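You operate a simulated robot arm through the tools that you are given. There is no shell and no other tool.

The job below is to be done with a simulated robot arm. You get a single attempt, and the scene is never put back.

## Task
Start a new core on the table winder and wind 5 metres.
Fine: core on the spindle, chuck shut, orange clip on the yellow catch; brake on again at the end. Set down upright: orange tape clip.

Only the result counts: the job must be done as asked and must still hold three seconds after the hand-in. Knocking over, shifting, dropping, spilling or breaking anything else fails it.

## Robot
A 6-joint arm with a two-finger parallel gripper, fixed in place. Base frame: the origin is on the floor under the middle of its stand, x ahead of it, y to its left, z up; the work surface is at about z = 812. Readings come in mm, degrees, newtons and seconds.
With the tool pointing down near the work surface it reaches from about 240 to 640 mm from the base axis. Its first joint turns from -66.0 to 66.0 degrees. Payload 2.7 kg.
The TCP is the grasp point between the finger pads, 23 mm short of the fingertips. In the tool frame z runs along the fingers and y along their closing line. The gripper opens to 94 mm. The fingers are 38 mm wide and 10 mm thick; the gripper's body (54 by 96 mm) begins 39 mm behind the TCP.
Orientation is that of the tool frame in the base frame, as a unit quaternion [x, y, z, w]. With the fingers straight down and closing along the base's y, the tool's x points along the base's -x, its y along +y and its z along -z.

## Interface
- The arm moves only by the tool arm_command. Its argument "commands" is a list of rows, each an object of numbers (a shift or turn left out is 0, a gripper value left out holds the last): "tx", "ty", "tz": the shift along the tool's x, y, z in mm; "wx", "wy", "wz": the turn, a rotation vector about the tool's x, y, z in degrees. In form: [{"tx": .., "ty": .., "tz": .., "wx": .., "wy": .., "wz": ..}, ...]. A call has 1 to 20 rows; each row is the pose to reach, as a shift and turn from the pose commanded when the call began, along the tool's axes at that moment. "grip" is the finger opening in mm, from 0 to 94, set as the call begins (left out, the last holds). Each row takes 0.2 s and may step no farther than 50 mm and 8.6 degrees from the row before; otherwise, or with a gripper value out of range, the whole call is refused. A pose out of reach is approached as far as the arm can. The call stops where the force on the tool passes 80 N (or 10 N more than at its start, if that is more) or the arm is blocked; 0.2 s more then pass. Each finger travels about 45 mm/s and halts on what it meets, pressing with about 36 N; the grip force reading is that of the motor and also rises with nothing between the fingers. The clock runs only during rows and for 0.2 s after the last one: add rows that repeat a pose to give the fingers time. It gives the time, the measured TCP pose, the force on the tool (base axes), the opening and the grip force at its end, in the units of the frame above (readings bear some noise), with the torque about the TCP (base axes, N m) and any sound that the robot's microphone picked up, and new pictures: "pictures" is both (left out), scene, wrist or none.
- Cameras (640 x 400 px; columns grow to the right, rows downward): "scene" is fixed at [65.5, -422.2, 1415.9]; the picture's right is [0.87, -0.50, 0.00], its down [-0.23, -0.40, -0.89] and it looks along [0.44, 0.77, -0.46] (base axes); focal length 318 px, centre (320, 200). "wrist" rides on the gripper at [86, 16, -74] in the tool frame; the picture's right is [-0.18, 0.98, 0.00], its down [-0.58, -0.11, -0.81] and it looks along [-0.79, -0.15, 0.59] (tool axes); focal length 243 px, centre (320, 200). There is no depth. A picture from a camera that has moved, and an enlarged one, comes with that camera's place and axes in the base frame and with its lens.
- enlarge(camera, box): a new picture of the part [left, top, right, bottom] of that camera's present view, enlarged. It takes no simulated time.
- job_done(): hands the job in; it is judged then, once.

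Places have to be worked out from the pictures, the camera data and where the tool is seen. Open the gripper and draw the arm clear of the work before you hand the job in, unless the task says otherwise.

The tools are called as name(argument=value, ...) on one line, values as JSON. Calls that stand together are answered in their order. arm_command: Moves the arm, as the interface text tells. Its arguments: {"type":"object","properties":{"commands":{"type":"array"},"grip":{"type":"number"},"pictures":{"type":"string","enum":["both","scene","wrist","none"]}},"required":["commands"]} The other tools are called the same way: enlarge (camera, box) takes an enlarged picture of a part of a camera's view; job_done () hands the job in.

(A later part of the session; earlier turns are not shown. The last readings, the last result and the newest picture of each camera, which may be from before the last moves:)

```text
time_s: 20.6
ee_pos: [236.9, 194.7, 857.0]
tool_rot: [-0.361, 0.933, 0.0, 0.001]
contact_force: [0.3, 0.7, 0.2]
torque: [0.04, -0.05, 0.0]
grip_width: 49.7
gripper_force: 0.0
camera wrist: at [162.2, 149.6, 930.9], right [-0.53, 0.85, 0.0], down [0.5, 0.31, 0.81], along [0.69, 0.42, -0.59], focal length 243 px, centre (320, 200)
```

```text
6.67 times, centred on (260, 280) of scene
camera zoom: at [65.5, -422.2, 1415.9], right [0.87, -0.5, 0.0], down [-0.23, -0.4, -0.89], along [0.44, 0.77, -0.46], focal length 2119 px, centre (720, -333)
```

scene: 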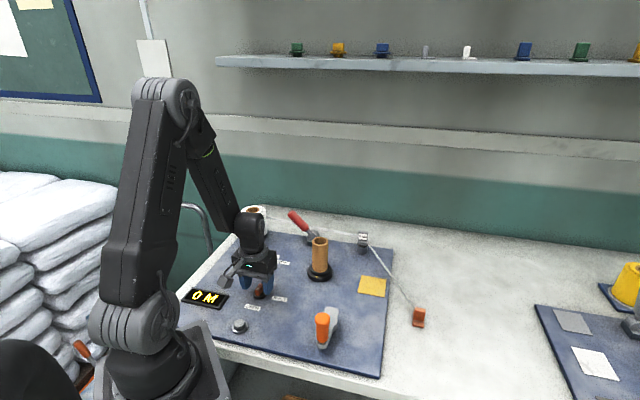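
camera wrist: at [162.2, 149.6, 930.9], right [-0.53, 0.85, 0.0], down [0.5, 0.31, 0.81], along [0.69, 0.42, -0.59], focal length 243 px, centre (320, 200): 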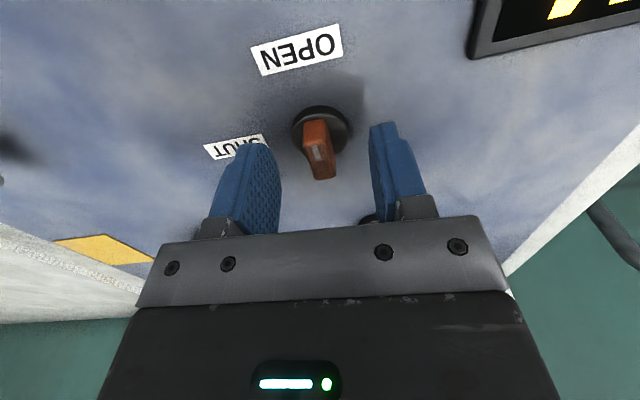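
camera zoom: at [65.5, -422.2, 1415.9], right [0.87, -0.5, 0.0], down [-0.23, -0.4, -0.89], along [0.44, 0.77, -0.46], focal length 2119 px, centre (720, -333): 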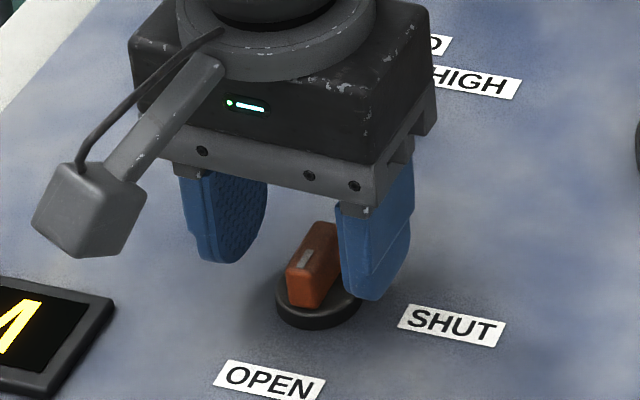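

The yaw now matches the bar within ~2°, and the knob centre is ≈3 mm toward tool +x. I'll fine-correct, go 3 mm lower and close on the bar.

arm_command(commands=[{"tx": 3, "ty": 0.8, "tz": 3, "wz": -1.5}, {"tx": 3, "ty": 0.8, "tz": 3, "wz": -1.5}], pictures="none")

arm_command(commands=[{}, {}, {}, {}], grip=4, pictures="wrist")

enlarge(camera="scene", box=[230, 250, 290, 310])

```text
time_s: 21.2
ee_pos: [233.9, 192.8, 853.1]
tool_rot: [-0.373, 0.928, 0.0, 0.0]
contact_force: [-0.2, -0.7, -0.2]
torque: [-0.03, 0.01, -0.01]
grip_width: 50.1
gripper_force: 0.0
```

```text
time_s: 22.2
ee_pos: [234.8, 194.1, 854.1]
tool_rot: [-0.372, 0.928, -0.001, 0.001]
contact_force: [18.5, -18.7, -0.4]
torque: [-0.32, -0.4, -0.15]
grip_width: 12.8
gripper_force: 44.8
camera wrist: at [162.1, 145.3, 928.1], right [-0.55, 0.84, 0.0], down [0.5, 0.32, 0.81], along [0.68, 0.44, -0.59], focal length 243 px, centre (320, 200)
```

wrist: 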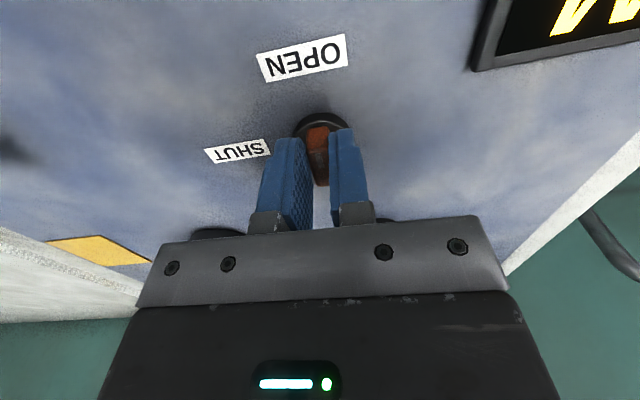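

```text
6.67 times, centred on (260, 280) of scene
camera zoom: at [65.9, -422.6, 1415.7], right [0.87, -0.5, 0.0], down [-0.23, -0.4, -0.89], along [0.44, 0.77, -0.46], focal length 2119 px, centre (720, -333)
```

zoom: 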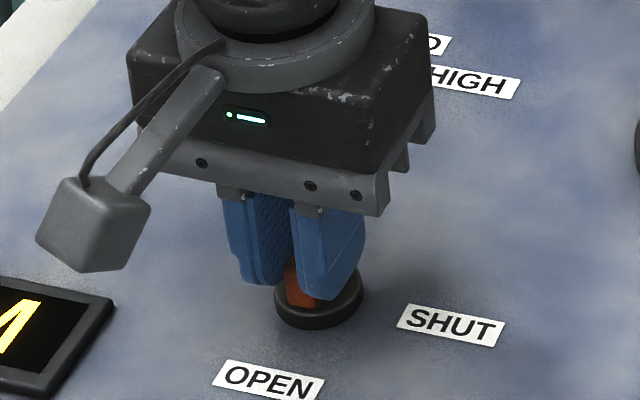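

The fingers grip the bar at 12.8 mm, with a 26 N side force along tool −y meaning the tool sits slightly too far in +y. I'll relieve that by shifting ~1.5 mm.

arm_command(commands=[{"ty": -0.7}, {"ty": -1.4}], pictures="none")

```text
time_s: 22.8
ee_pos: [234.3, 192.2, 854.3]
tool_rot: [-0.372, 0.928, 0.0, -0.001]
contact_force: [10.1, -11.6, 17.5]
torque: [-1.06, 0.69, -0.07]
grip_width: 12.7
gripper_force: 45.2
```

Side force fell to 15 N; I'll shift slightly more and look again.

arm_command(commands=[{"ty": -0.6}, {"ty": -1.2}], pictures="none")

```text
time_s: 23.4
ee_pos: [235.5, 194.6, 854.3]
tool_rot: [-0.374, 0.927, 0.001, 0.002]
contact_force: [-11.3, 0.4, 34.2]
torque: [-0.31, 0.58, 0.1]
grip_width: 12.8
gripper_force: 45.4
```

A vertical force of 34 N has built up; I'll raise 2 mm to relieve it and read again.

arm_command(commands=[{"tz": -1}, {"tz": -2}, {"tz": -2}], pictures="wrist")

```text
time_s: 24.2
ee_pos: [234.5, 193.3, 854.3]
tool_rot: [-0.373, 0.928, -0.001, 0.0]
contact_force: [-5.4, 21.8, -36.0]
torque: [0.65, -0.19, 0.15]
grip_width: 12.8
gripper_force: 44.9
camera wrist: at [162.2, 145.1, 928.1], right [-0.55, 0.84, 0.0], down [0.49, 0.32, 0.81], along [0.67, 0.44, -0.59], focal length 243 px, centre (320, 200)
```

wrist: 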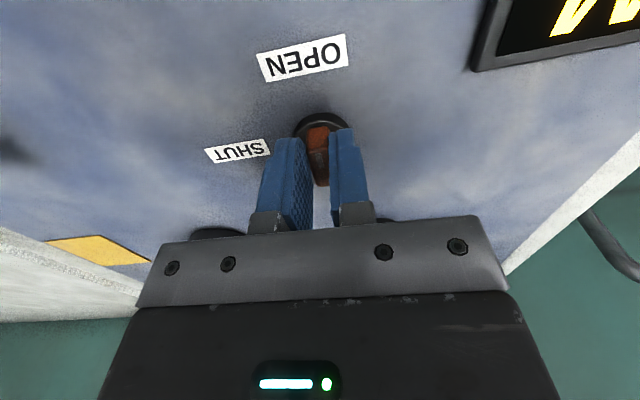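

The bar is held firmly; the force changes show neutral is ≈1 mm lower and 0.5 mm in +y. I'll set that and rotate the first 45° counter-clockwise (tool wz negative).

arm_command(commands=[{"ty": 0.5, "tz": 1}, {"ty": 0.5, "tz": 1, "wz": -7.5}, {"ty": 0.5, "tz": 1, "wz": -15}, {"ty": 0.5, "tz": 1, "wz": -22.5}], pictures="wrist")

```text
time_s: 25.2
ee_pos: [237.2, 188.4, 853.8]
tool_rot: [-0.543, 0.84, -0.002, -0.001]
contact_force: [33.5, -39.0, 2.0]
torque: [-0.18, -1.15, -1.78]
grip_width: 20.1
gripper_force: 45.3
camera wrist: at [186.7, 117.6, 928.6], right [-0.82, 0.57, 0.0], down [0.34, 0.49, 0.8], along [0.46, 0.66, -0.59], focal length 243 px, centre (320, 200)
```

wrist: 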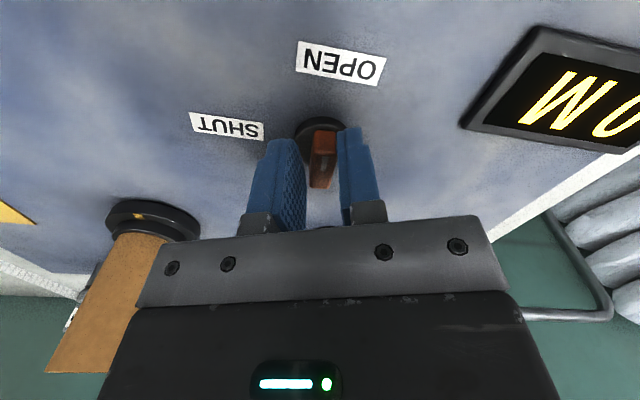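

The fingers were forced open to 20 mm with −1.8 N·m, so the bar is lagging behind. I'll enlarge to see how far the knob actually turned.

enlarge(camera="wrist", box=[240, 80, 400, 180])

enlarge(camera="scene", box=[230, 250, 290, 310])

```text
4.00 times, centred on (320, 130) of wrist
camera zoom: at [186.7, 117.6, 928.6], right [-0.82, 0.57, 0.0], down [0.34, 0.49, 0.8], along [0.46, 0.66, -0.59], focal length 970 px, centre (320, 480)
```

zoom: 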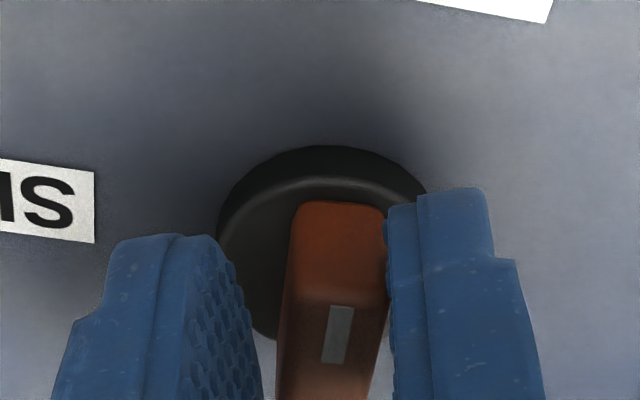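

```text
6.67 times, centred on (260, 280) of scene
camera zoom: at [66.2, -423.2, 1415.6], right [0.87, -0.5, 0.0], down [-0.23, -0.4, -0.89], along [0.44, 0.77, -0.46], focal length 2119 px, centre (720, -333)
```

zoom: 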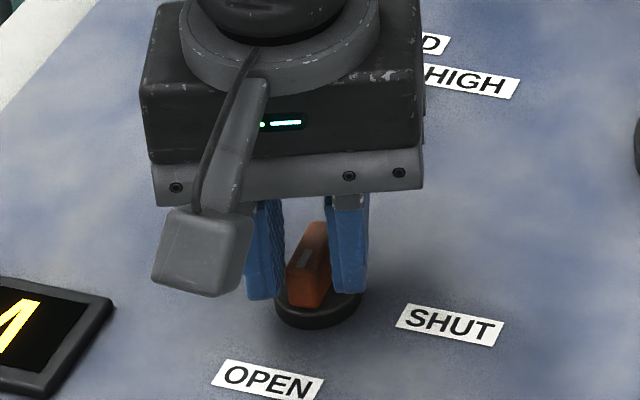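

Comparing the white mark, the knob turned only ~6° counter-clockwise against ≈1–1.8 N·m, so it's a stiff detent or a stop on that side. I'll turn back to neutral and probe the torque reading there, then slightly the other way.

arm_command(commands=[{"wz": 7.5}, {"wz": 15}, {"wz": 22}, {"wz": 22}], pictures="none")

enlarge(camera="wrist", box=[240, 80, 400, 180])

```text
time_s: 26.2
ee_pos: [236.2, 192.3, 854.7]
tool_rot: [-0.378, 0.926, 0.0, 0.0]
contact_force: [14.2, -5.1, -14.7]
torque: [0.02, -0.43, -0.09]
grip_width: 12.7
gripper_force: 45.1
```

```text
4.00 times, centred on (320, 130) of wrist
camera zoom: at [162.4, 144.1, 928.0], right [-0.55, 0.83, 0.0], down [0.49, 0.33, 0.81], along [0.67, 0.45, -0.59], focal length 970 px, centre (320, 480)
```

zoom: 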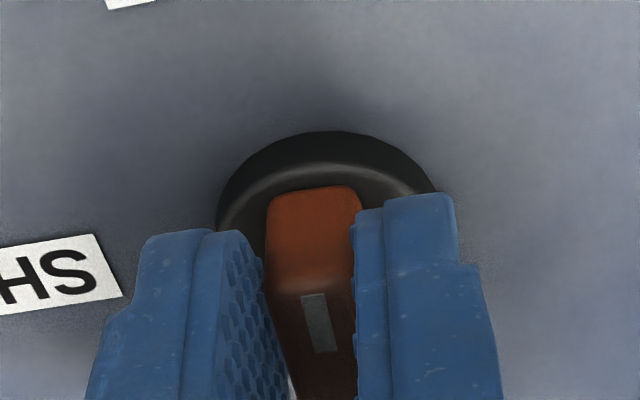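

Back at neutral with the bar flush in the pads. A small probe the other way (+8° tool wz) shows whether that direction is free.

arm_command(commands=[{"wz": 5}, {"wz": 10}], pictures="none")

enlarge(camera="wrist", box=[240, 80, 400, 180])

```text
time_s: 26.8
ee_pos: [234.7, 194.3, 854.6]
tool_rot: [-0.295, 0.956, 0.0, 0.001]
contact_force: [-2.7, 13.5, -26.2]
torque: [0.73, -0.71, 0.13]
grip_width: 13.0
gripper_force: 45.1
```

```text
4.00 times, centred on (320, 130) of wrist
camera zoom: at [154.3, 158.6, 928.1], right [-0.4, 0.92, 0.0], down [0.54, 0.24, 0.81], along [0.74, 0.33, -0.59], focal length 970 px, centre (320, 480)
```

zoom: 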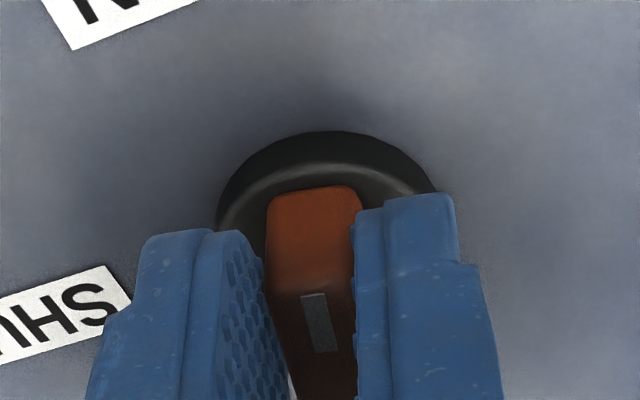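

Turning that way is nearly free (0.13 N·m). I'll go back counter-clockwise in small steps with the now better-centred grip and read the torque as it nears the place where it resisted.

arm_command(commands=[{"wz": -6}, {"wz": -12}, {"wz": -14}], pictures="none")

arm_command(commands=[{"wz": -3}, {"wz": -3}], pictures="none")

enlarge(camera="wrist", box=[240, 80, 400, 180])

```text
time_s: 27.6
ee_pos: [236.6, 191.7, 854.2]
tool_rot: [-0.408, 0.913, 0.0, -0.001]
contact_force: [6.6, 8.9, -32.8]
torque: [0.29, -0.18, -0.89]
grip_width: 13.0
gripper_force: 44.8
```

```text
time_s: 28.2
ee_pos: [235.5, 191.7, 854.5]
tool_rot: [-0.432, 0.902, 0.0, -0.001]
contact_force: [7.9, 4.2, -21.7]
torque: [-0.46, 0.44, -1.34]
grip_width: 14.1
gripper_force: 45.3
```

```text
4.00 times, centred on (320, 130) of wrist
camera zoom: at [169.5, 135.1, 928.8], right [-0.65, 0.76, 0.0], down [0.45, 0.39, 0.81], along [0.61, 0.52, -0.59], focal length 970 px, centre (320, 480)
```

zoom: 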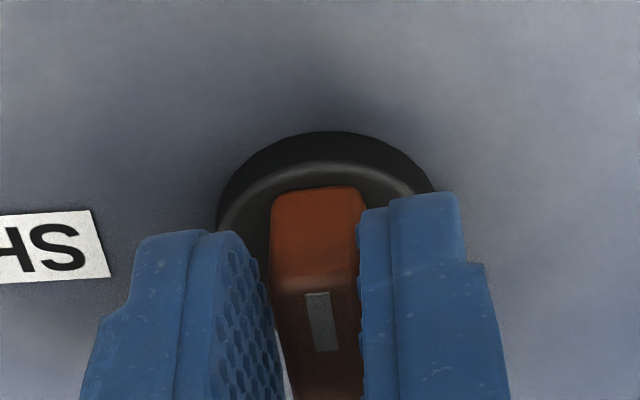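

It's a hard stop counter-clockwise at OPEN, while the other way is free. I'll turn it clockwise in steps and watch torque, sound and the mark.

arm_command(commands=[{"wz": 8}, {"wz": 16}, {"wz": 24}, {"wz": 32}, {"wz": 40}, {"wz": 48}], pictures="wrist")

enlarge(camera="wrist", box=[200, 40, 440, 190])

```text
time_s: 29.6
ee_pos: [235.3, 198.6, 855.6]
tool_rot: [-0.031, 0.999, 0.003, 0.004]
contact_force: [-40.9, 59.5, -12.3]
torque: [1.01, 0.53, 0.32]
grip_width: 13.0
gripper_force: 44.7
camera wrist: at [147.8, 208.1, 928.8], right [0.12, 0.99, 0.01], down [0.58, -0.08, 0.81], along [0.8, -0.09, -0.59], focal length 243 px, centre (320, 200)
```

wrist: 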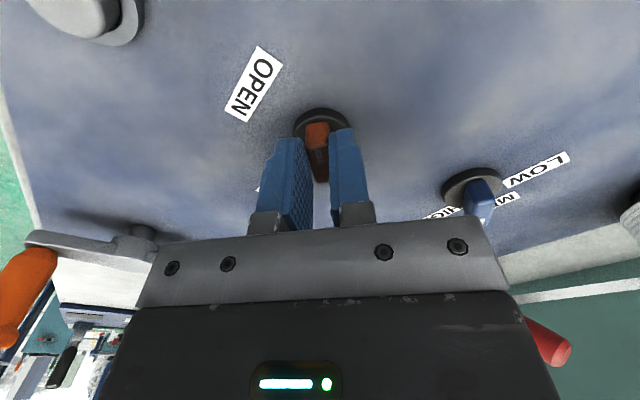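

```text
2.67 times, centred on (320, 115) of wrist
camera zoom: at [147.8, 208.1, 928.8], right [0.12, 0.99, 0.01], down [0.58, -0.08, 0.81], along [0.8, -0.09, -0.59], focal length 647 px, centre (320, 427)
```

zoom: 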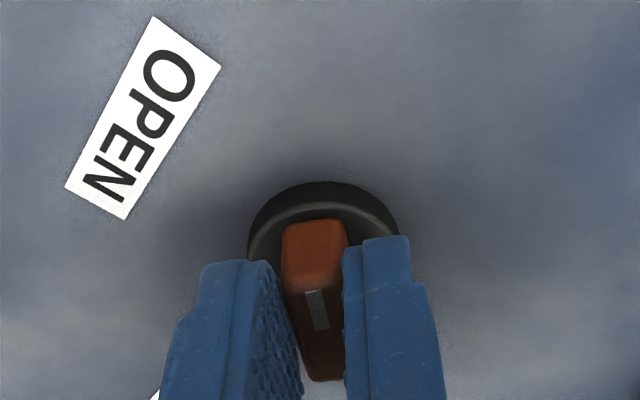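

The knob followed to ≈3.5° and the arc of the TCP shows the knob axis is really at ≈(243.3,195.7), so I was gripping off-centre. I'll open, read the free pose and recentre.

arm_command(commands=[{}, {}, {}], grip=44, pictures="wrist")

enlarge(camera="wrist", box=[240, 80, 400, 180])

enlarge(camera="scene", box=[230, 250, 290, 310])

```text
time_s: 30.4
ee_pos: [235.0, 192.0, 854.3]
tool_rot: [-0.029, 1.0, 0.0, 0.0]
contact_force: [0.1, -0.4, 0.4]
torque: [0.01, 0.0, 0.01]
grip_width: 44.1
gripper_force: 0.2
camera wrist: at [149.0, 203.6, 928.6], right [0.13, 0.99, 0.0], down [0.59, -0.08, 0.81], along [0.8, -0.1, -0.59], focal length 243 px, centre (320, 200)
```

wrist: 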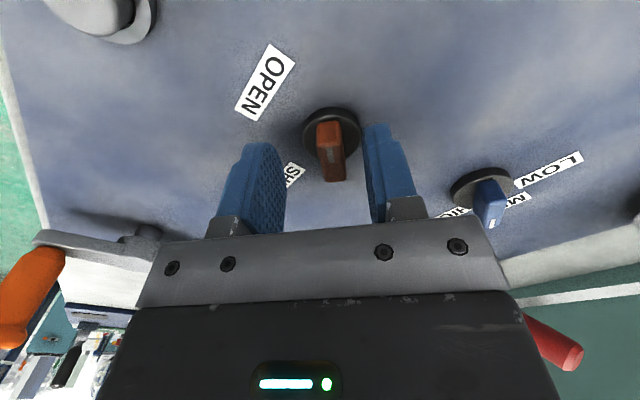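

```text
4.00 times, centred on (320, 130) of wrist
camera zoom: at [149.0, 203.6, 928.6], right [0.13, 0.99, 0.0], down [0.59, -0.08, 0.81], along [0.8, -0.1, -0.59], focal length 970 px, centre (320, 480)
```

zoom: 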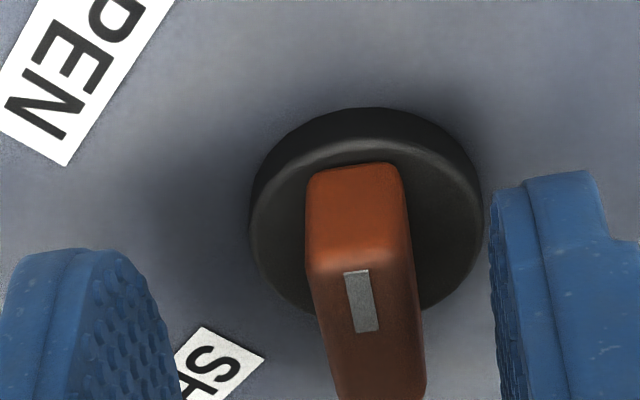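

```text
6.67 times, centred on (260, 280) of scene
camera zoom: at [65.5, -422.2, 1415.9], right [0.87, -0.5, 0.0], down [-0.23, -0.4, -0.89], along [0.44, 0.77, -0.46], focal length 2119 px, centre (720, -333)
```

zoom: 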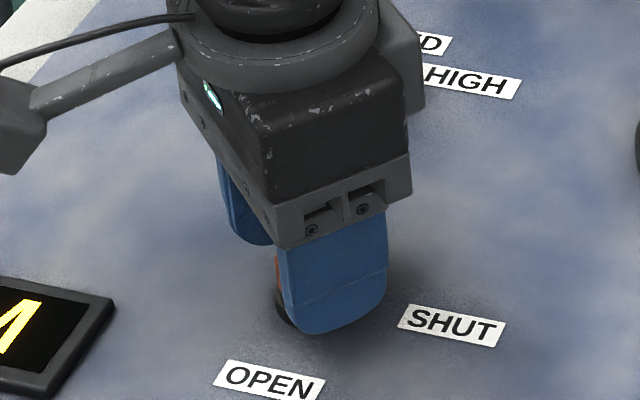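

All four views agree on the knob axis ≈(241.5,197.5) if its disc top is at z≈816 and the bar top at ≈840, so I was also too high. The layout (OPEN at 7 o'clock, SHUT at 4 o'clock, stop on the short side) means the knob turns clockwise the long way. I'll recentre, go 8 mm lower and regrip.

arm_command(commands=[{"tx": -6.8, "ty": 5.1}, {"tx": -6.8, "ty": 5.1, "tz": 4}, {"tx": -6.8, "ty": 5.1, "tz": 8}], pictures="wrist")

enlarge(camera="wrist", box=[240, 80, 400, 180])

```text
time_s: 31.2
ee_pos: [241.6, 198.2, 846.9]
tool_rot: [-0.029, 1.0, 0.0, 0.001]
contact_force: [-0.4, 0.2, 0.0]
torque: [-0.02, -0.01, -0.01]
grip_width: 43.7
gripper_force: 0.0
camera wrist: at [155.5, 209.9, 920.8], right [0.13, 0.99, 0.0], down [0.59, -0.08, 0.81], along [0.8, -0.1, -0.59], focal length 243 px, centre (320, 200)
```

wrist: 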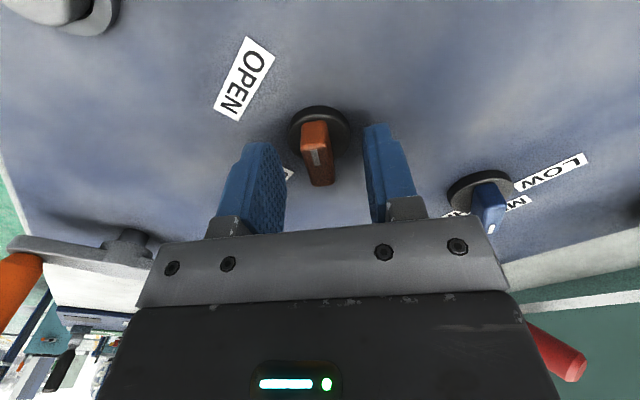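

```text
4.00 times, centred on (320, 130) of wrist
camera zoom: at [155.5, 209.9, 920.8], right [0.13, 0.99, 0.0], down [0.59, -0.08, 0.81], along [0.8, -0.1, -0.59], focal length 970 px, centre (320, 480)
```

zoom: 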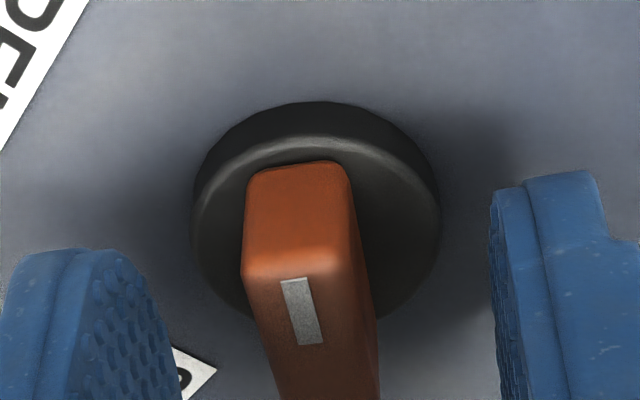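

The TCP is now within about 1 mm of the knob axis. I'll close on the bar and read the forces.

arm_command(commands=[{}, {}, {}, {}], grip=4, pictures="none")

```text
time_s: 32.2
ee_pos: [242.0, 199.1, 846.1]
tool_rot: [-0.029, 1.0, 0.0, 0.0]
contact_force: [2.9, -2.7, -0.7]
torque: [-0.06, -0.05, 0.0]
grip_width: 13.0
gripper_force: 44.9
```

The grip is clean with almost no side force. Now turning clockwise (tool wz positive) by about 32° and reading torque.

arm_command(commands=[{"wz": 8}, {"wz": 16}, {"wz": 24}, {"wz": 32}], pictures="wrist")

```text
time_s: 33.2
ee_pos: [241.1, 198.0, 847.6]
tool_rot: [0.25, 0.968, 0.001, 0.0]
contact_force: [5.0, -15.5, 23.6]
torque: [-0.63, -0.4, -0.02]
grip_width: 12.9
gripper_force: 44.8
camera wrist: at [174.6, 253.6, 920.8], right [0.64, 0.77, 0.0], down [0.46, -0.38, 0.81], along [0.62, -0.51, -0.59], focal length 243 px, centre (320, 200)
```

wrist: 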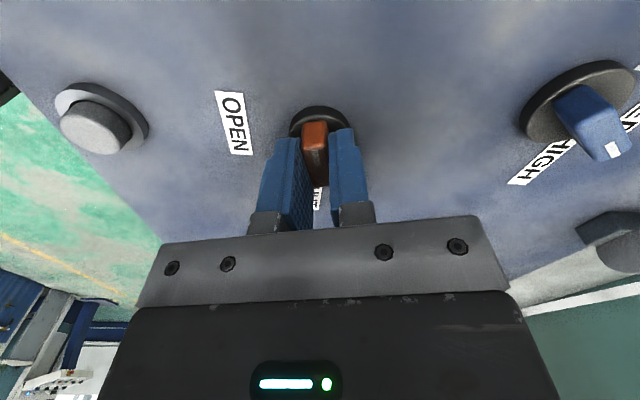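

The knob turns freely (torque ≈0). I'll continue clockwise another 32°.

arm_command(commands=[{"wz": 8}, {"wz": 16}, {"wz": 24}, {"wz": 32}], pictures="wrist")

enlarge(camera="wrist", box=[240, 80, 400, 180])

```text
time_s: 34.2
ee_pos: [240.3, 197.9, 846.0]
tool_rot: [0.503, 0.864, 0.0, 0.0]
contact_force: [-3.3, -7.5, 16.1]
torque: [-0.19, 0.0, 1.52]
grip_width: 18.7
gripper_force: 44.7
camera wrist: at [212.9, 281.4, 920.2], right [0.95, 0.32, 0.0], down [0.19, -0.56, 0.81], along [0.26, -0.76, -0.59], focal length 243 px, centre (320, 200)
```

wrist: 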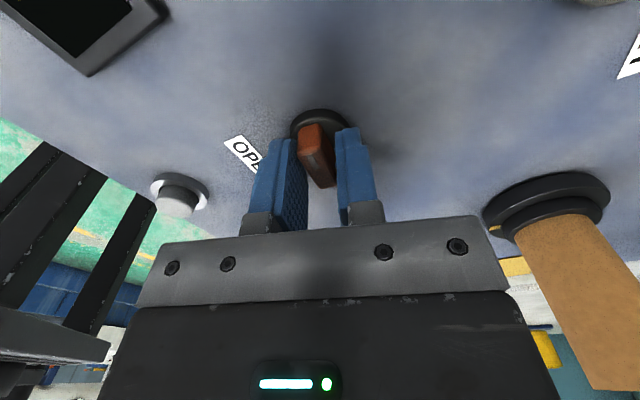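

```text
4.00 times, centred on (320, 130) of wrist
camera zoom: at [212.9, 281.4, 920.2], right [0.95, 0.32, 0.0], down [0.19, -0.56, 0.81], along [0.26, -0.76, -0.59], focal length 970 px, centre (320, 480)
```

zoom: 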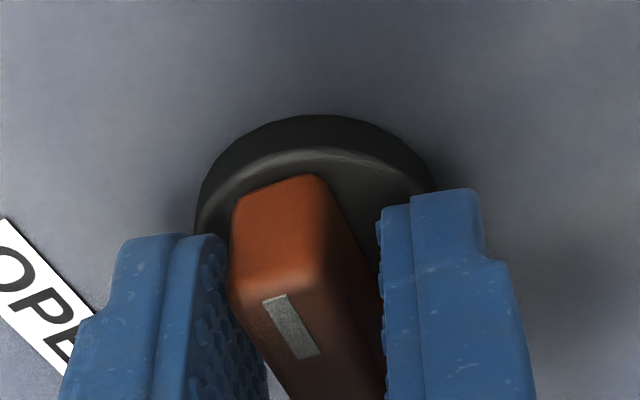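

The bar stopped at ≈ −46° (94° of travel clockwise from OPEN), fingers being forced open. I'll relax the twist, open the fingers, and look at the knob and spindle to judge the chuck state.

arm_command(commands=[{"wz": -8}, {"wz": -13}, {"wz": -13}], pictures="none")

arm_command(commands=[{}, {}, {}, {"tz": -30}, {"tz": -60}], grip=50, pictures="both")

enlarge(camera="wrist", box=[200, 0, 440, 150])

enlarge(camera="scene", box=[300, 225, 340, 285])

```text
time_s: 35.0
ee_pos: [240.1, 197.3, 845.8]
tool_rot: [0.404, 0.915, 0.0, 0.0]
contact_force: [-13.7, 2.5, 8.7]
torque: [0.17, 0.31, 0.61]
grip_width: 13.0
gripper_force: 45.0
```

```text
time_s: 36.2
ee_pos: [242.3, 196.8, 907.4]
tool_rot: [0.404, 0.915, 0.0, -0.001]
contact_force: [-0.5, 0.2, -0.5]
torque: [-0.01, 0.01, -0.01]
grip_width: 49.9
gripper_force: 0.1
camera wrist: at [196.7, 272.4, 980.5], right [0.85, 0.52, 0.0], down [0.31, -0.5, 0.81], along [0.42, -0.69, -0.59], focal length 243 px, centre (320, 200)
```

scene: 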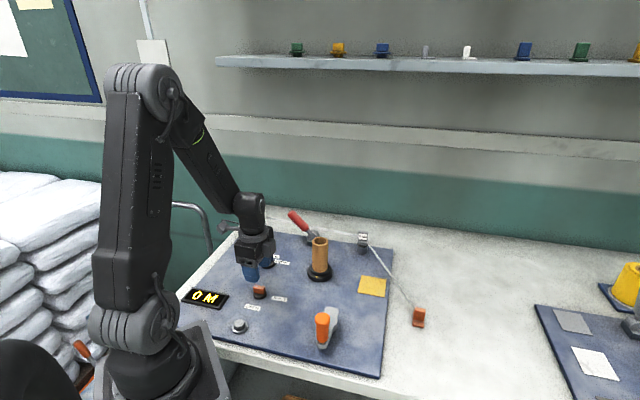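
wrist: 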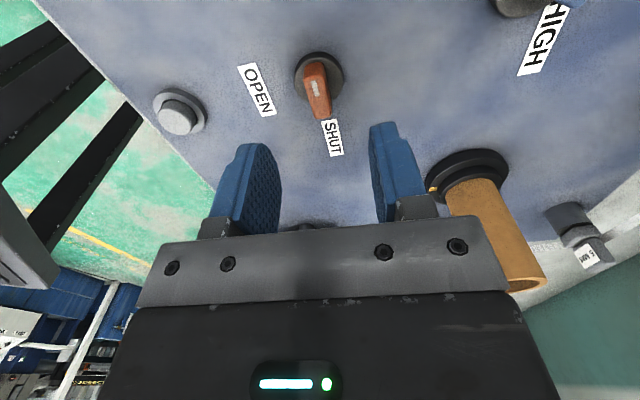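

```text
2.67 times, centred on (320, 75) of wrist
camera zoom: at [196.7, 272.4, 980.5], right [0.85, 0.52, 0.0], down [0.31, -0.5, 0.81], along [0.42, -0.69, -0.59], focal length 647 px, centre (320, 533)
```

zoom: 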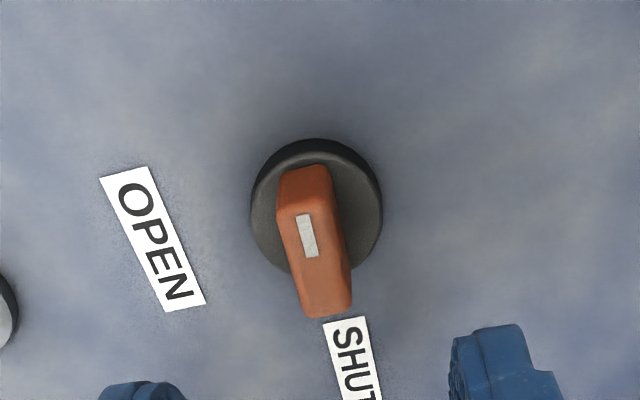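

```text
6.67 times, centred on (320, 255) of scene
camera zoom: at [65.5, -422.2, 1415.9], right [0.87, -0.5, 0.0], down [-0.23, -0.4, -0.89], along [0.44, 0.77, -0.46], focal length 2119 px, centre (320, -167)
```

zoom: 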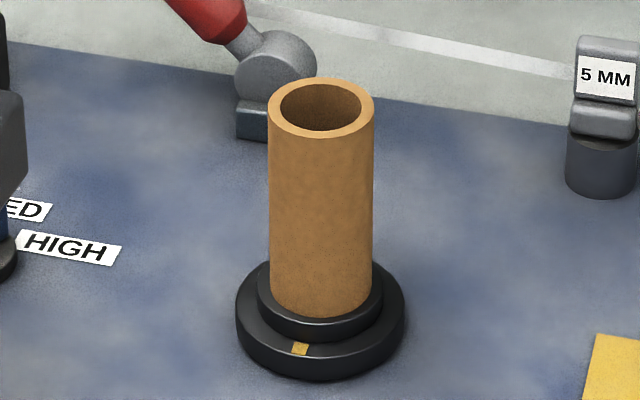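

The knob rests with its bar on the SHUT line at its other end stop; I'll verify the chuck physically later. Next I fly over to the clip, which lies at ≈(535,-68), turning the tool to −42° so the fingers face the tab.

arm_command(commands=[{"tz": -30}, {"tz": -60}, {"tx": -39, "ty": 4, "tz": -60, "wz": -1}, {"tx": -78, "ty": 8, "tz": -60, "wz": -2}, {"tx": -118, "ty": 12, "tz": -60, "wz": -3}, {"tx": -157, "ty": 15, "tz": -60, "wz": -4}, {"tx": -197, "ty": 19, "tz": -60, "wz": -5}, {"tx": -236, "ty": 23, "tz": -60, "wz": -5.6}, {"tx": -275, "ty": 27, "tz": -60, "wz": -5.6}, {"tx": -315, "ty": 31, "tz": -60, "wz": -5.6}, {"tx": -354, "ty": 34, "tz": -60, "wz": -5.6}, {"tx": -393, "ty": 38, "tz": -60, "wz": -5.6}, {"tx": -393, "ty": 38, "tz": -30, "wz": -5.6}, {"tx": -393, "ty": 38, "tz": -30, "wz": -5.6}])

enlarge(camera="wrist", box=[240, 0, 400, 100])

enlarge(camera="scene", box=[390, 270, 450, 330])

```text
time_s: 39.2
ee_pos: [532.7, -67.6, 937.8]
tool_rot: [0.359, 0.933, -0.001, 0.0]
contact_force: [0.4, -0.1, 0.5]
torque: [-0.01, 0.01, -0.01]
grip_width: 50.0
gripper_force: 0.1
camera wrist: at [480.1, 2.3, 1012.1], right [0.8, 0.61, 0.0], down [0.36, -0.47, 0.81], along [0.49, -0.64, -0.59], focal length 243 px, centre (320, 200)
```

scene: 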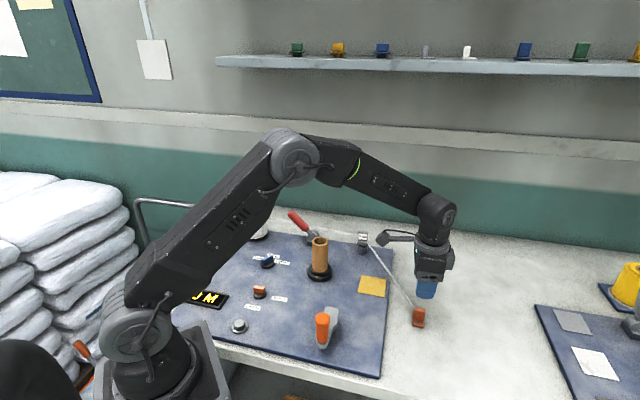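
wrist: 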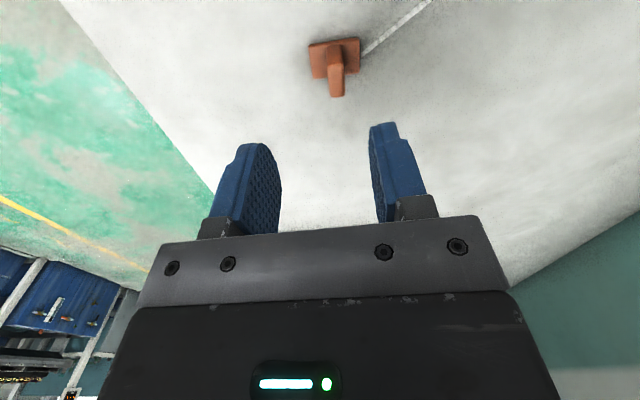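

```text
4.00 times, centred on (320, 50) of wrist
camera zoom: at [480.1, 2.3, 1012.1], right [0.8, 0.61, 0.0], down [0.36, -0.47, 0.81], along [0.49, -0.64, -0.59], focal length 970 px, centre (320, 800)
```

zoom: 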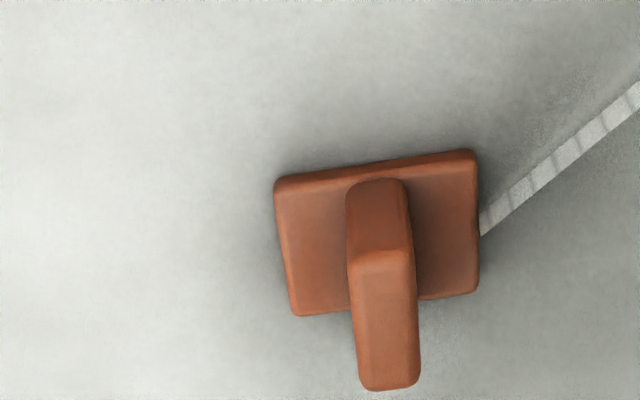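

```text
6.67 times, centred on (420, 300) of scene
camera zoom: at [65.5, -422.2, 1415.9], right [0.87, -0.5, 0.0], down [-0.23, -0.4, -0.89], along [0.44, 0.77, -0.46], focal length 2119 px, centre (-347, -467)
```

zoom: 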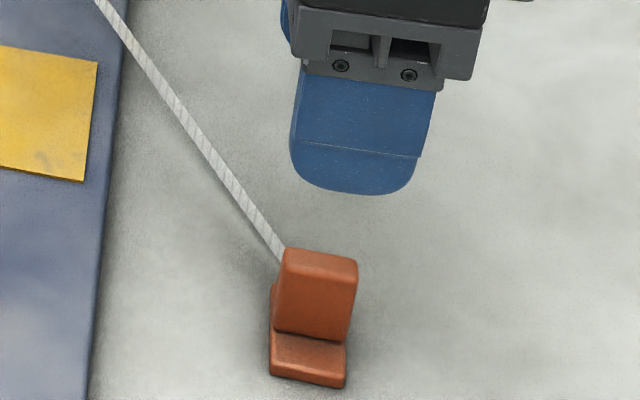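

The clip is a T: foot ≈40×27 mm, tab ≈11 mm thick, top z≈841, centred 4 mm ahead and 11.5 mm to tool +y. I'll centre over it and descend in two stages with the fingers at 34 mm.

arm_command(commands=[{"tx": -3.9, "ty": 11.5, "wz": 3.2}, {"tx": -3.9, "ty": 11.5, "tz": 30, "wz": 3.2}, {"tx": -3.9, "ty": 11.5, "tz": 55, "wz": 3.2}, {"tx": -3.9, "ty": 11.5, "tz": 68, "wz": 3.2}, {"tx": -3.9, "ty": 11.5, "tz": 68, "wz": 3.2}], grip=34)

enlarge(camera="wrist", box=[240, 80, 400, 180])

enlarge(camera="scene", box=[390, 270, 450, 330])

```text
time_s: 40.4
ee_pos: [544.9, -61.6, 870.2]
tool_rot: [0.385, 0.923, 0.0, 0.0]
contact_force: [-0.1, 1.0, 0.1]
torque: [-0.01, -0.04, 0.01]
grip_width: 34.2
gripper_force: 0.1
camera wrist: at [495.2, 11.0, 943.2], right [0.83, 0.56, 0.0], down [0.33, -0.49, 0.81], along [0.45, -0.67, -0.59], focal length 243 px, centre (320, 200)
```

scene: 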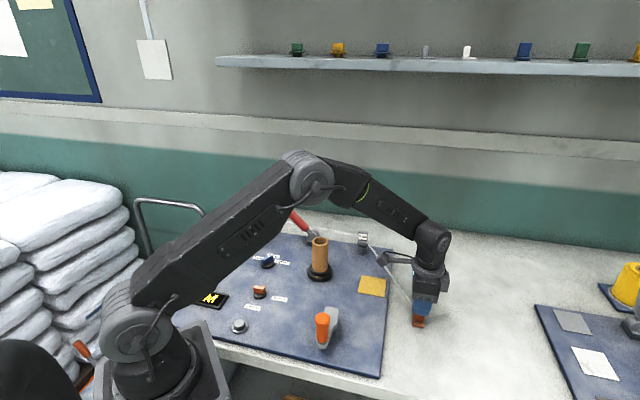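
wrist: 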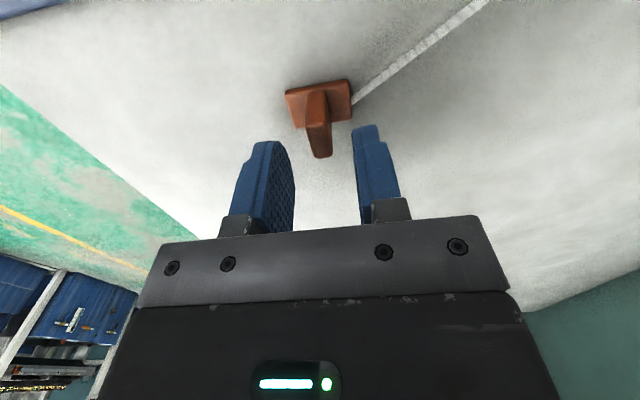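

```text
4.00 times, centred on (320, 130) of wrist
camera zoom: at [495.2, 11.0, 943.2], right [0.83, 0.56, 0.0], down [0.33, -0.49, 0.81], along [0.45, -0.67, -0.59], focal length 970 px, centre (320, 480)
```

zoom: 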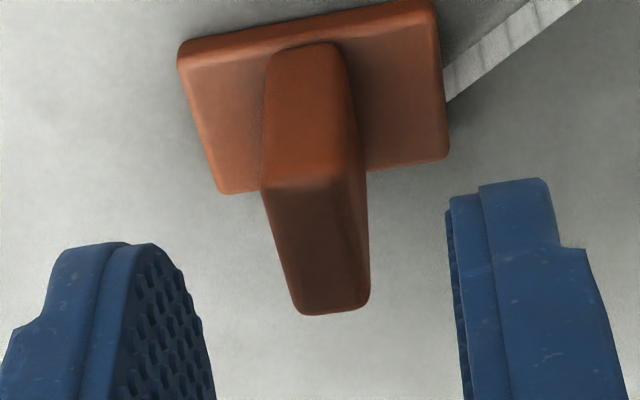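

```text
6.67 times, centred on (420, 300) of scene
camera zoom: at [65.5, -422.2, 1415.9], right [0.87, -0.5, 0.0], down [-0.23, -0.4, -0.89], along [0.44, 0.77, -0.46], focal length 2119 px, centre (-347, -467)
```

zoom: 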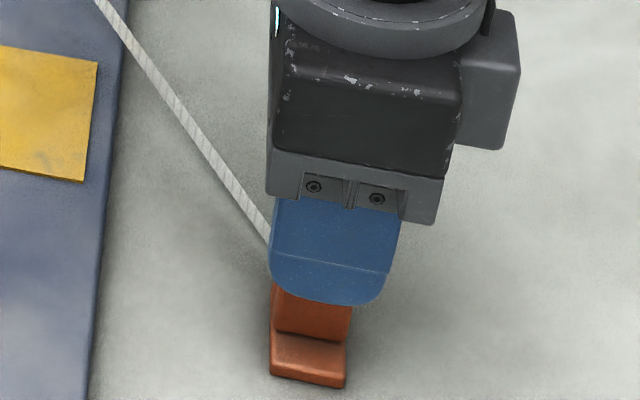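

Centred within ~1.5 mm. I'll finish the descent with the tips just above the foot plate.

arm_command(commands=[{"tx": 1.3, "ty": 0.5, "tz": 12}, {"tx": 1.3, "ty": 0.5, "tz": 22}, {"tx": 1.3, "ty": 0.5, "tz": 28}, {"tx": 1.3, "ty": 0.5, "tz": 31}], pictures="wrist")

enlarge(camera="wrist", box=[240, 100, 400, 200])

enlarge(camera="scene", box=[390, 280, 450, 340])

```text
time_s: 41.4
ee_pos: [543.0, -60.0, 837.5]
tool_rot: [0.385, 0.923, -0.001, 0.0]
contact_force: [0.3, -0.4, 0.0]
torque: [0.0, -0.02, 0.01]
grip_width: 34.0
gripper_force: 0.0
camera wrist: at [495.3, 13.4, 911.2], right [0.83, 0.56, 0.0], down [0.33, -0.49, 0.81], along [0.45, -0.67, -0.59], focal length 243 px, centre (320, 200)
```

wrist: 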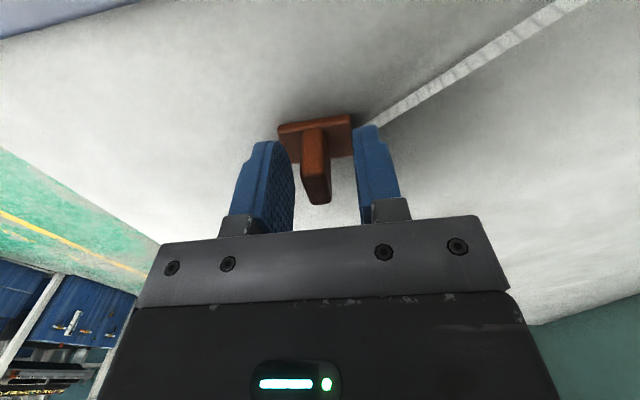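

```text
4.00 times, centred on (320, 150) of wrist
camera zoom: at [495.3, 13.4, 911.2], right [0.83, 0.56, 0.0], down [0.33, -0.49, 0.81], along [0.45, -0.67, -0.59], focal length 970 px, centre (320, 400)
```

zoom: 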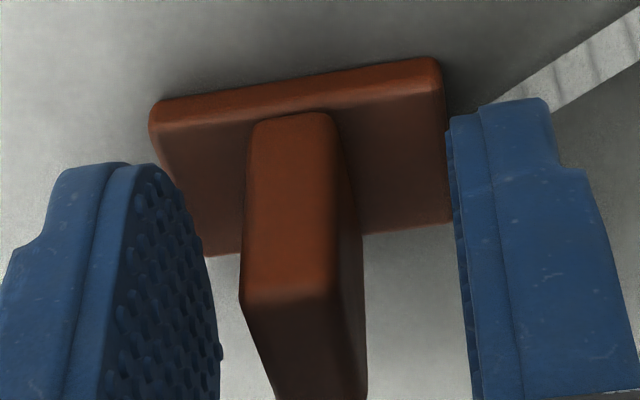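

```text
6.67 times, centred on (420, 310) of scene
camera zoom: at [65.5, -422.2, 1415.9], right [0.87, -0.5, 0.0], down [-0.23, -0.4, -0.89], along [0.44, 0.77, -0.46], focal length 2119 px, centre (-347, -533)
```

zoom: 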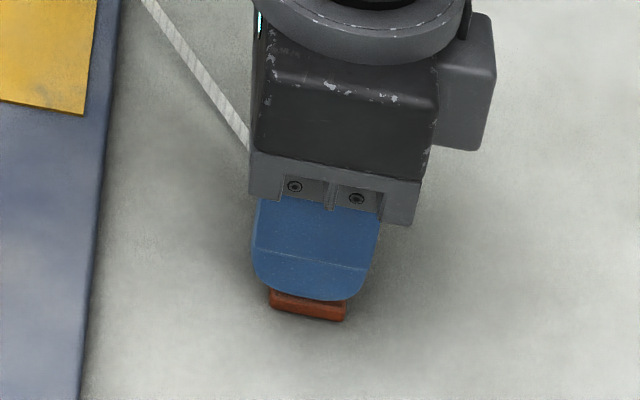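

The tab is between the pads, with the tips just above the foot. Closing now.

arm_command(commands=[{}, {}, {}], grip=4, pictures="wrist")

enlarge(camera="wrist", box=[240, 100, 400, 200])

```text
time_s: 42.2
ee_pos: [545.0, -60.3, 837.4]
tool_rot: [0.386, 0.923, 0.0, -0.001]
contact_force: [0.2, 0.4, -1.2]
torque: [0.02, 0.0, -0.01]
grip_width: 11.3
gripper_force: 36.2
camera wrist: at [495.3, 13.3, 911.4], right [0.83, 0.56, 0.0], down [0.33, -0.49, 0.81], along [0.45, -0.67, -0.59], focal length 243 px, centre (320, 200)
```

wrist: 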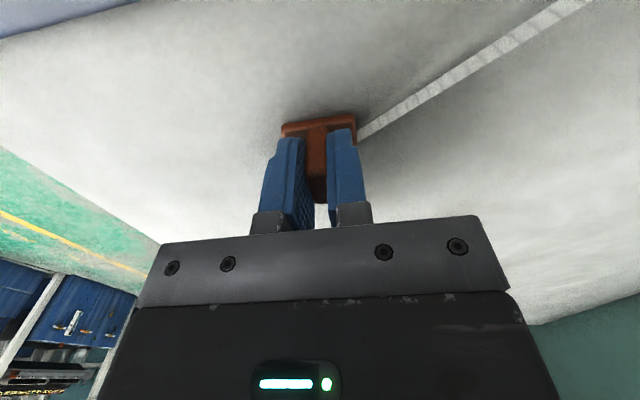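

```text
4.00 times, centred on (320, 150) of wrist
camera zoom: at [495.3, 13.3, 911.4], right [0.83, 0.56, 0.0], down [0.33, -0.49, 0.81], along [0.45, -0.67, -0.59], focal length 970 px, centre (320, 400)
```

zoom: 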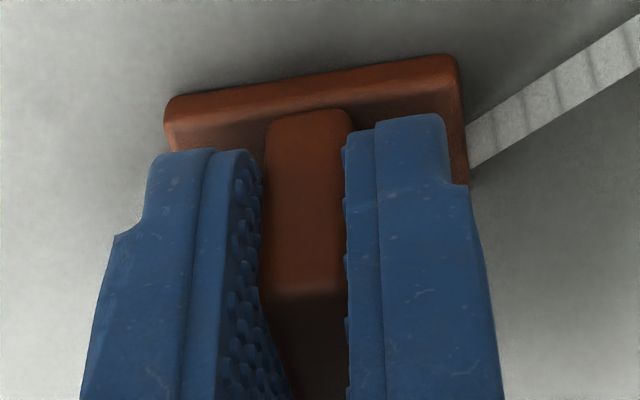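

The tab is held at 11.3 mm. I'll lift 45 mm and carry the clip over to the yellow pad (≈(518,79)) without lowering it yet.

arm_command(commands=[{"tz": -12}, {"tz": -28}, {"tz": -45}, {"tx": 20, "ty": 13, "tz": -45}, {"tx": 40, "ty": 27, "tz": -45}, {"tx": 60, "ty": 40, "tz": -45}, {"tx": 80, "ty": 54, "tz": -45}, {"tx": 100, "ty": 67, "tz": -45}, {"tx": 117, "ty": 79, "tz": -45}, {"tx": 117, "ty": 79, "tz": -45}])

enlarge(camera="wrist", box=[200, 50, 440, 200])

enlarge(camera="scene", box=[330, 230, 410, 310])

```text
time_s: 44.4
ee_pos: [518.0, 79.1, 882.4]
tool_rot: [0.385, 0.923, 0.0, 0.0]
contact_force: [0.1, -0.8, -0.3]
torque: [0.0, -0.03, -0.02]
grip_width: 11.0
gripper_force: 36.3
camera wrist: at [469.3, 151.4, 956.8], right [0.83, 0.56, 0.0], down [0.33, -0.49, 0.81], along [0.45, -0.67, -0.59], focal length 243 px, centre (320, 200)
```

scene: 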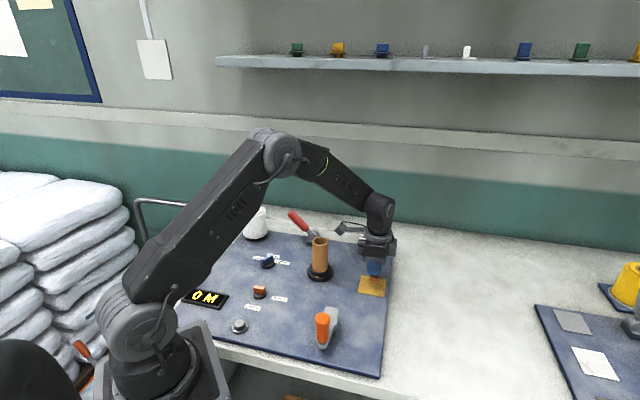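
wrist: 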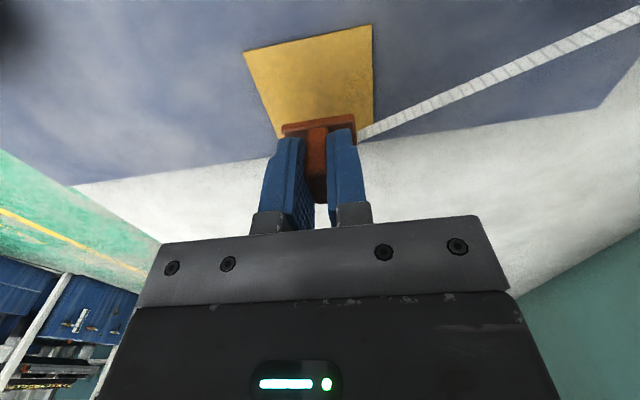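

```text
2.67 times, centred on (320, 125) of wrist
camera zoom: at [469.3, 151.4, 956.8], right [0.83, 0.56, 0.0], down [0.33, -0.49, 0.81], along [0.45, -0.67, -0.59], focal length 647 px, centre (320, 400)
```

zoom: 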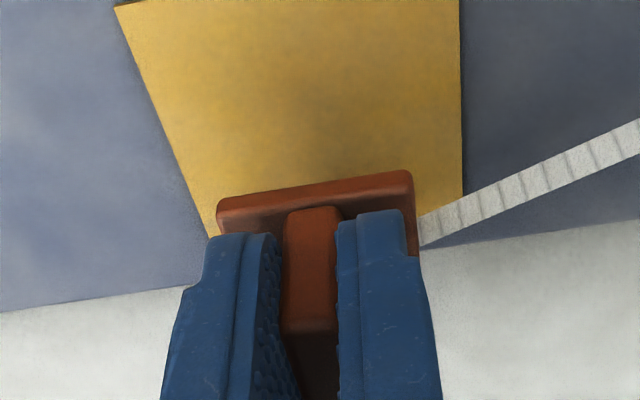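

```text
5.00 times, centred on (370, 270) of scene
camera zoom: at [65.5, -422.2, 1415.9], right [0.87, -0.5, 0.0], down [-0.23, -0.4, -0.89], along [0.44, 0.77, -0.46], focal length 1590 px, centre (70, -150)
```

zoom: 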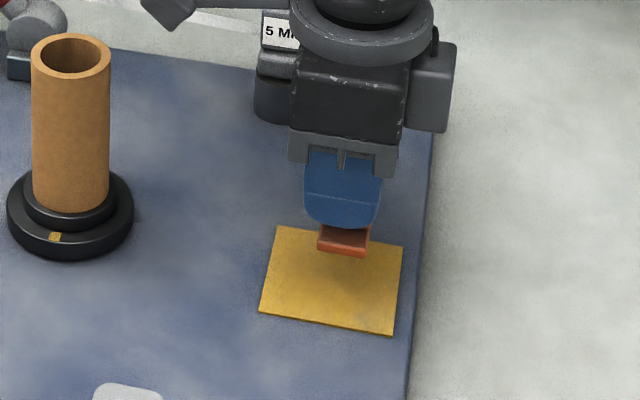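

The pad's corners put its centre within 2 mm of the TCP, with its sides parallel to the tool. I'll lower most of the way, then feel for contact in small steps.

arm_command(commands=[{"tx": -1, "ty": -1, "tz": 10}, {"tx": -1, "ty": -1, "tz": 20}, {"tx": -1, "ty": -1, "tz": 28}, {"tx": -1, "ty": -1, "tz": 32}], pictures="none")

arm_command(commands=[{"tz": 1.5}, {"tz": 3}], pictures="none")

enlarge(camera="scene", box=[330, 230, 410, 310])

enlarge(camera="wrist", box=[200, 50, 440, 200])

```text
time_s: 45.4
ee_pos: [518.1, 77.7, 850.5]
tool_rot: [0.385, 0.923, 0.0, 0.0]
contact_force: [0.1, 0.2, -0.8]
torque: [-0.04, -0.01, 0.04]
grip_width: 10.9
gripper_force: 35.8
```

```text
time_s: 46.0
ee_pos: [518.5, 77.3, 850.4]
tool_rot: [0.385, 0.923, 0.001, 0.002]
contact_force: [-4.2, -0.5, 11.5]
torque: [0.0, 0.15, 0.01]
grip_width: 11.1
gripper_force: 35.6
```

```text
5.00 times, centred on (370, 270) of scene
camera zoom: at [65.1, -422.2, 1415.9], right [0.87, -0.5, 0.0], down [-0.23, -0.4, -0.89], along [0.44, 0.77, -0.46], focal length 1590 px, centre (70, -150)
```

zoom: 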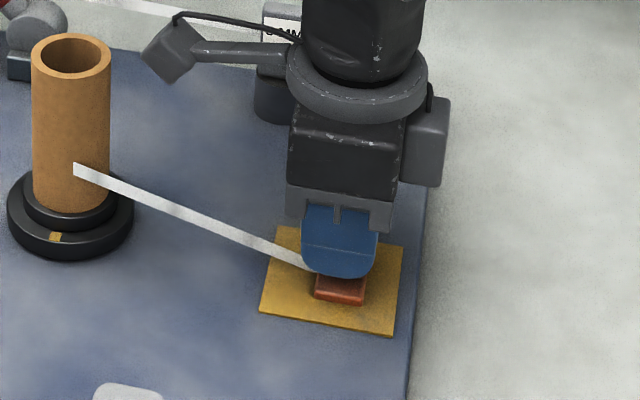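

```text
2.67 times, centred on (320, 125) of wrist
camera zoom: at [469.7, 150.9, 923.1], right [0.83, 0.56, 0.0], down [0.33, -0.49, 0.81], along [0.45, -0.67, -0.59], focal length 647 px, centre (320, 400)
```

zoom: 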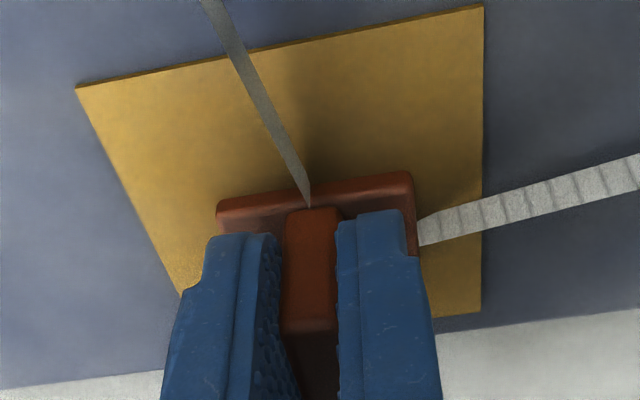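

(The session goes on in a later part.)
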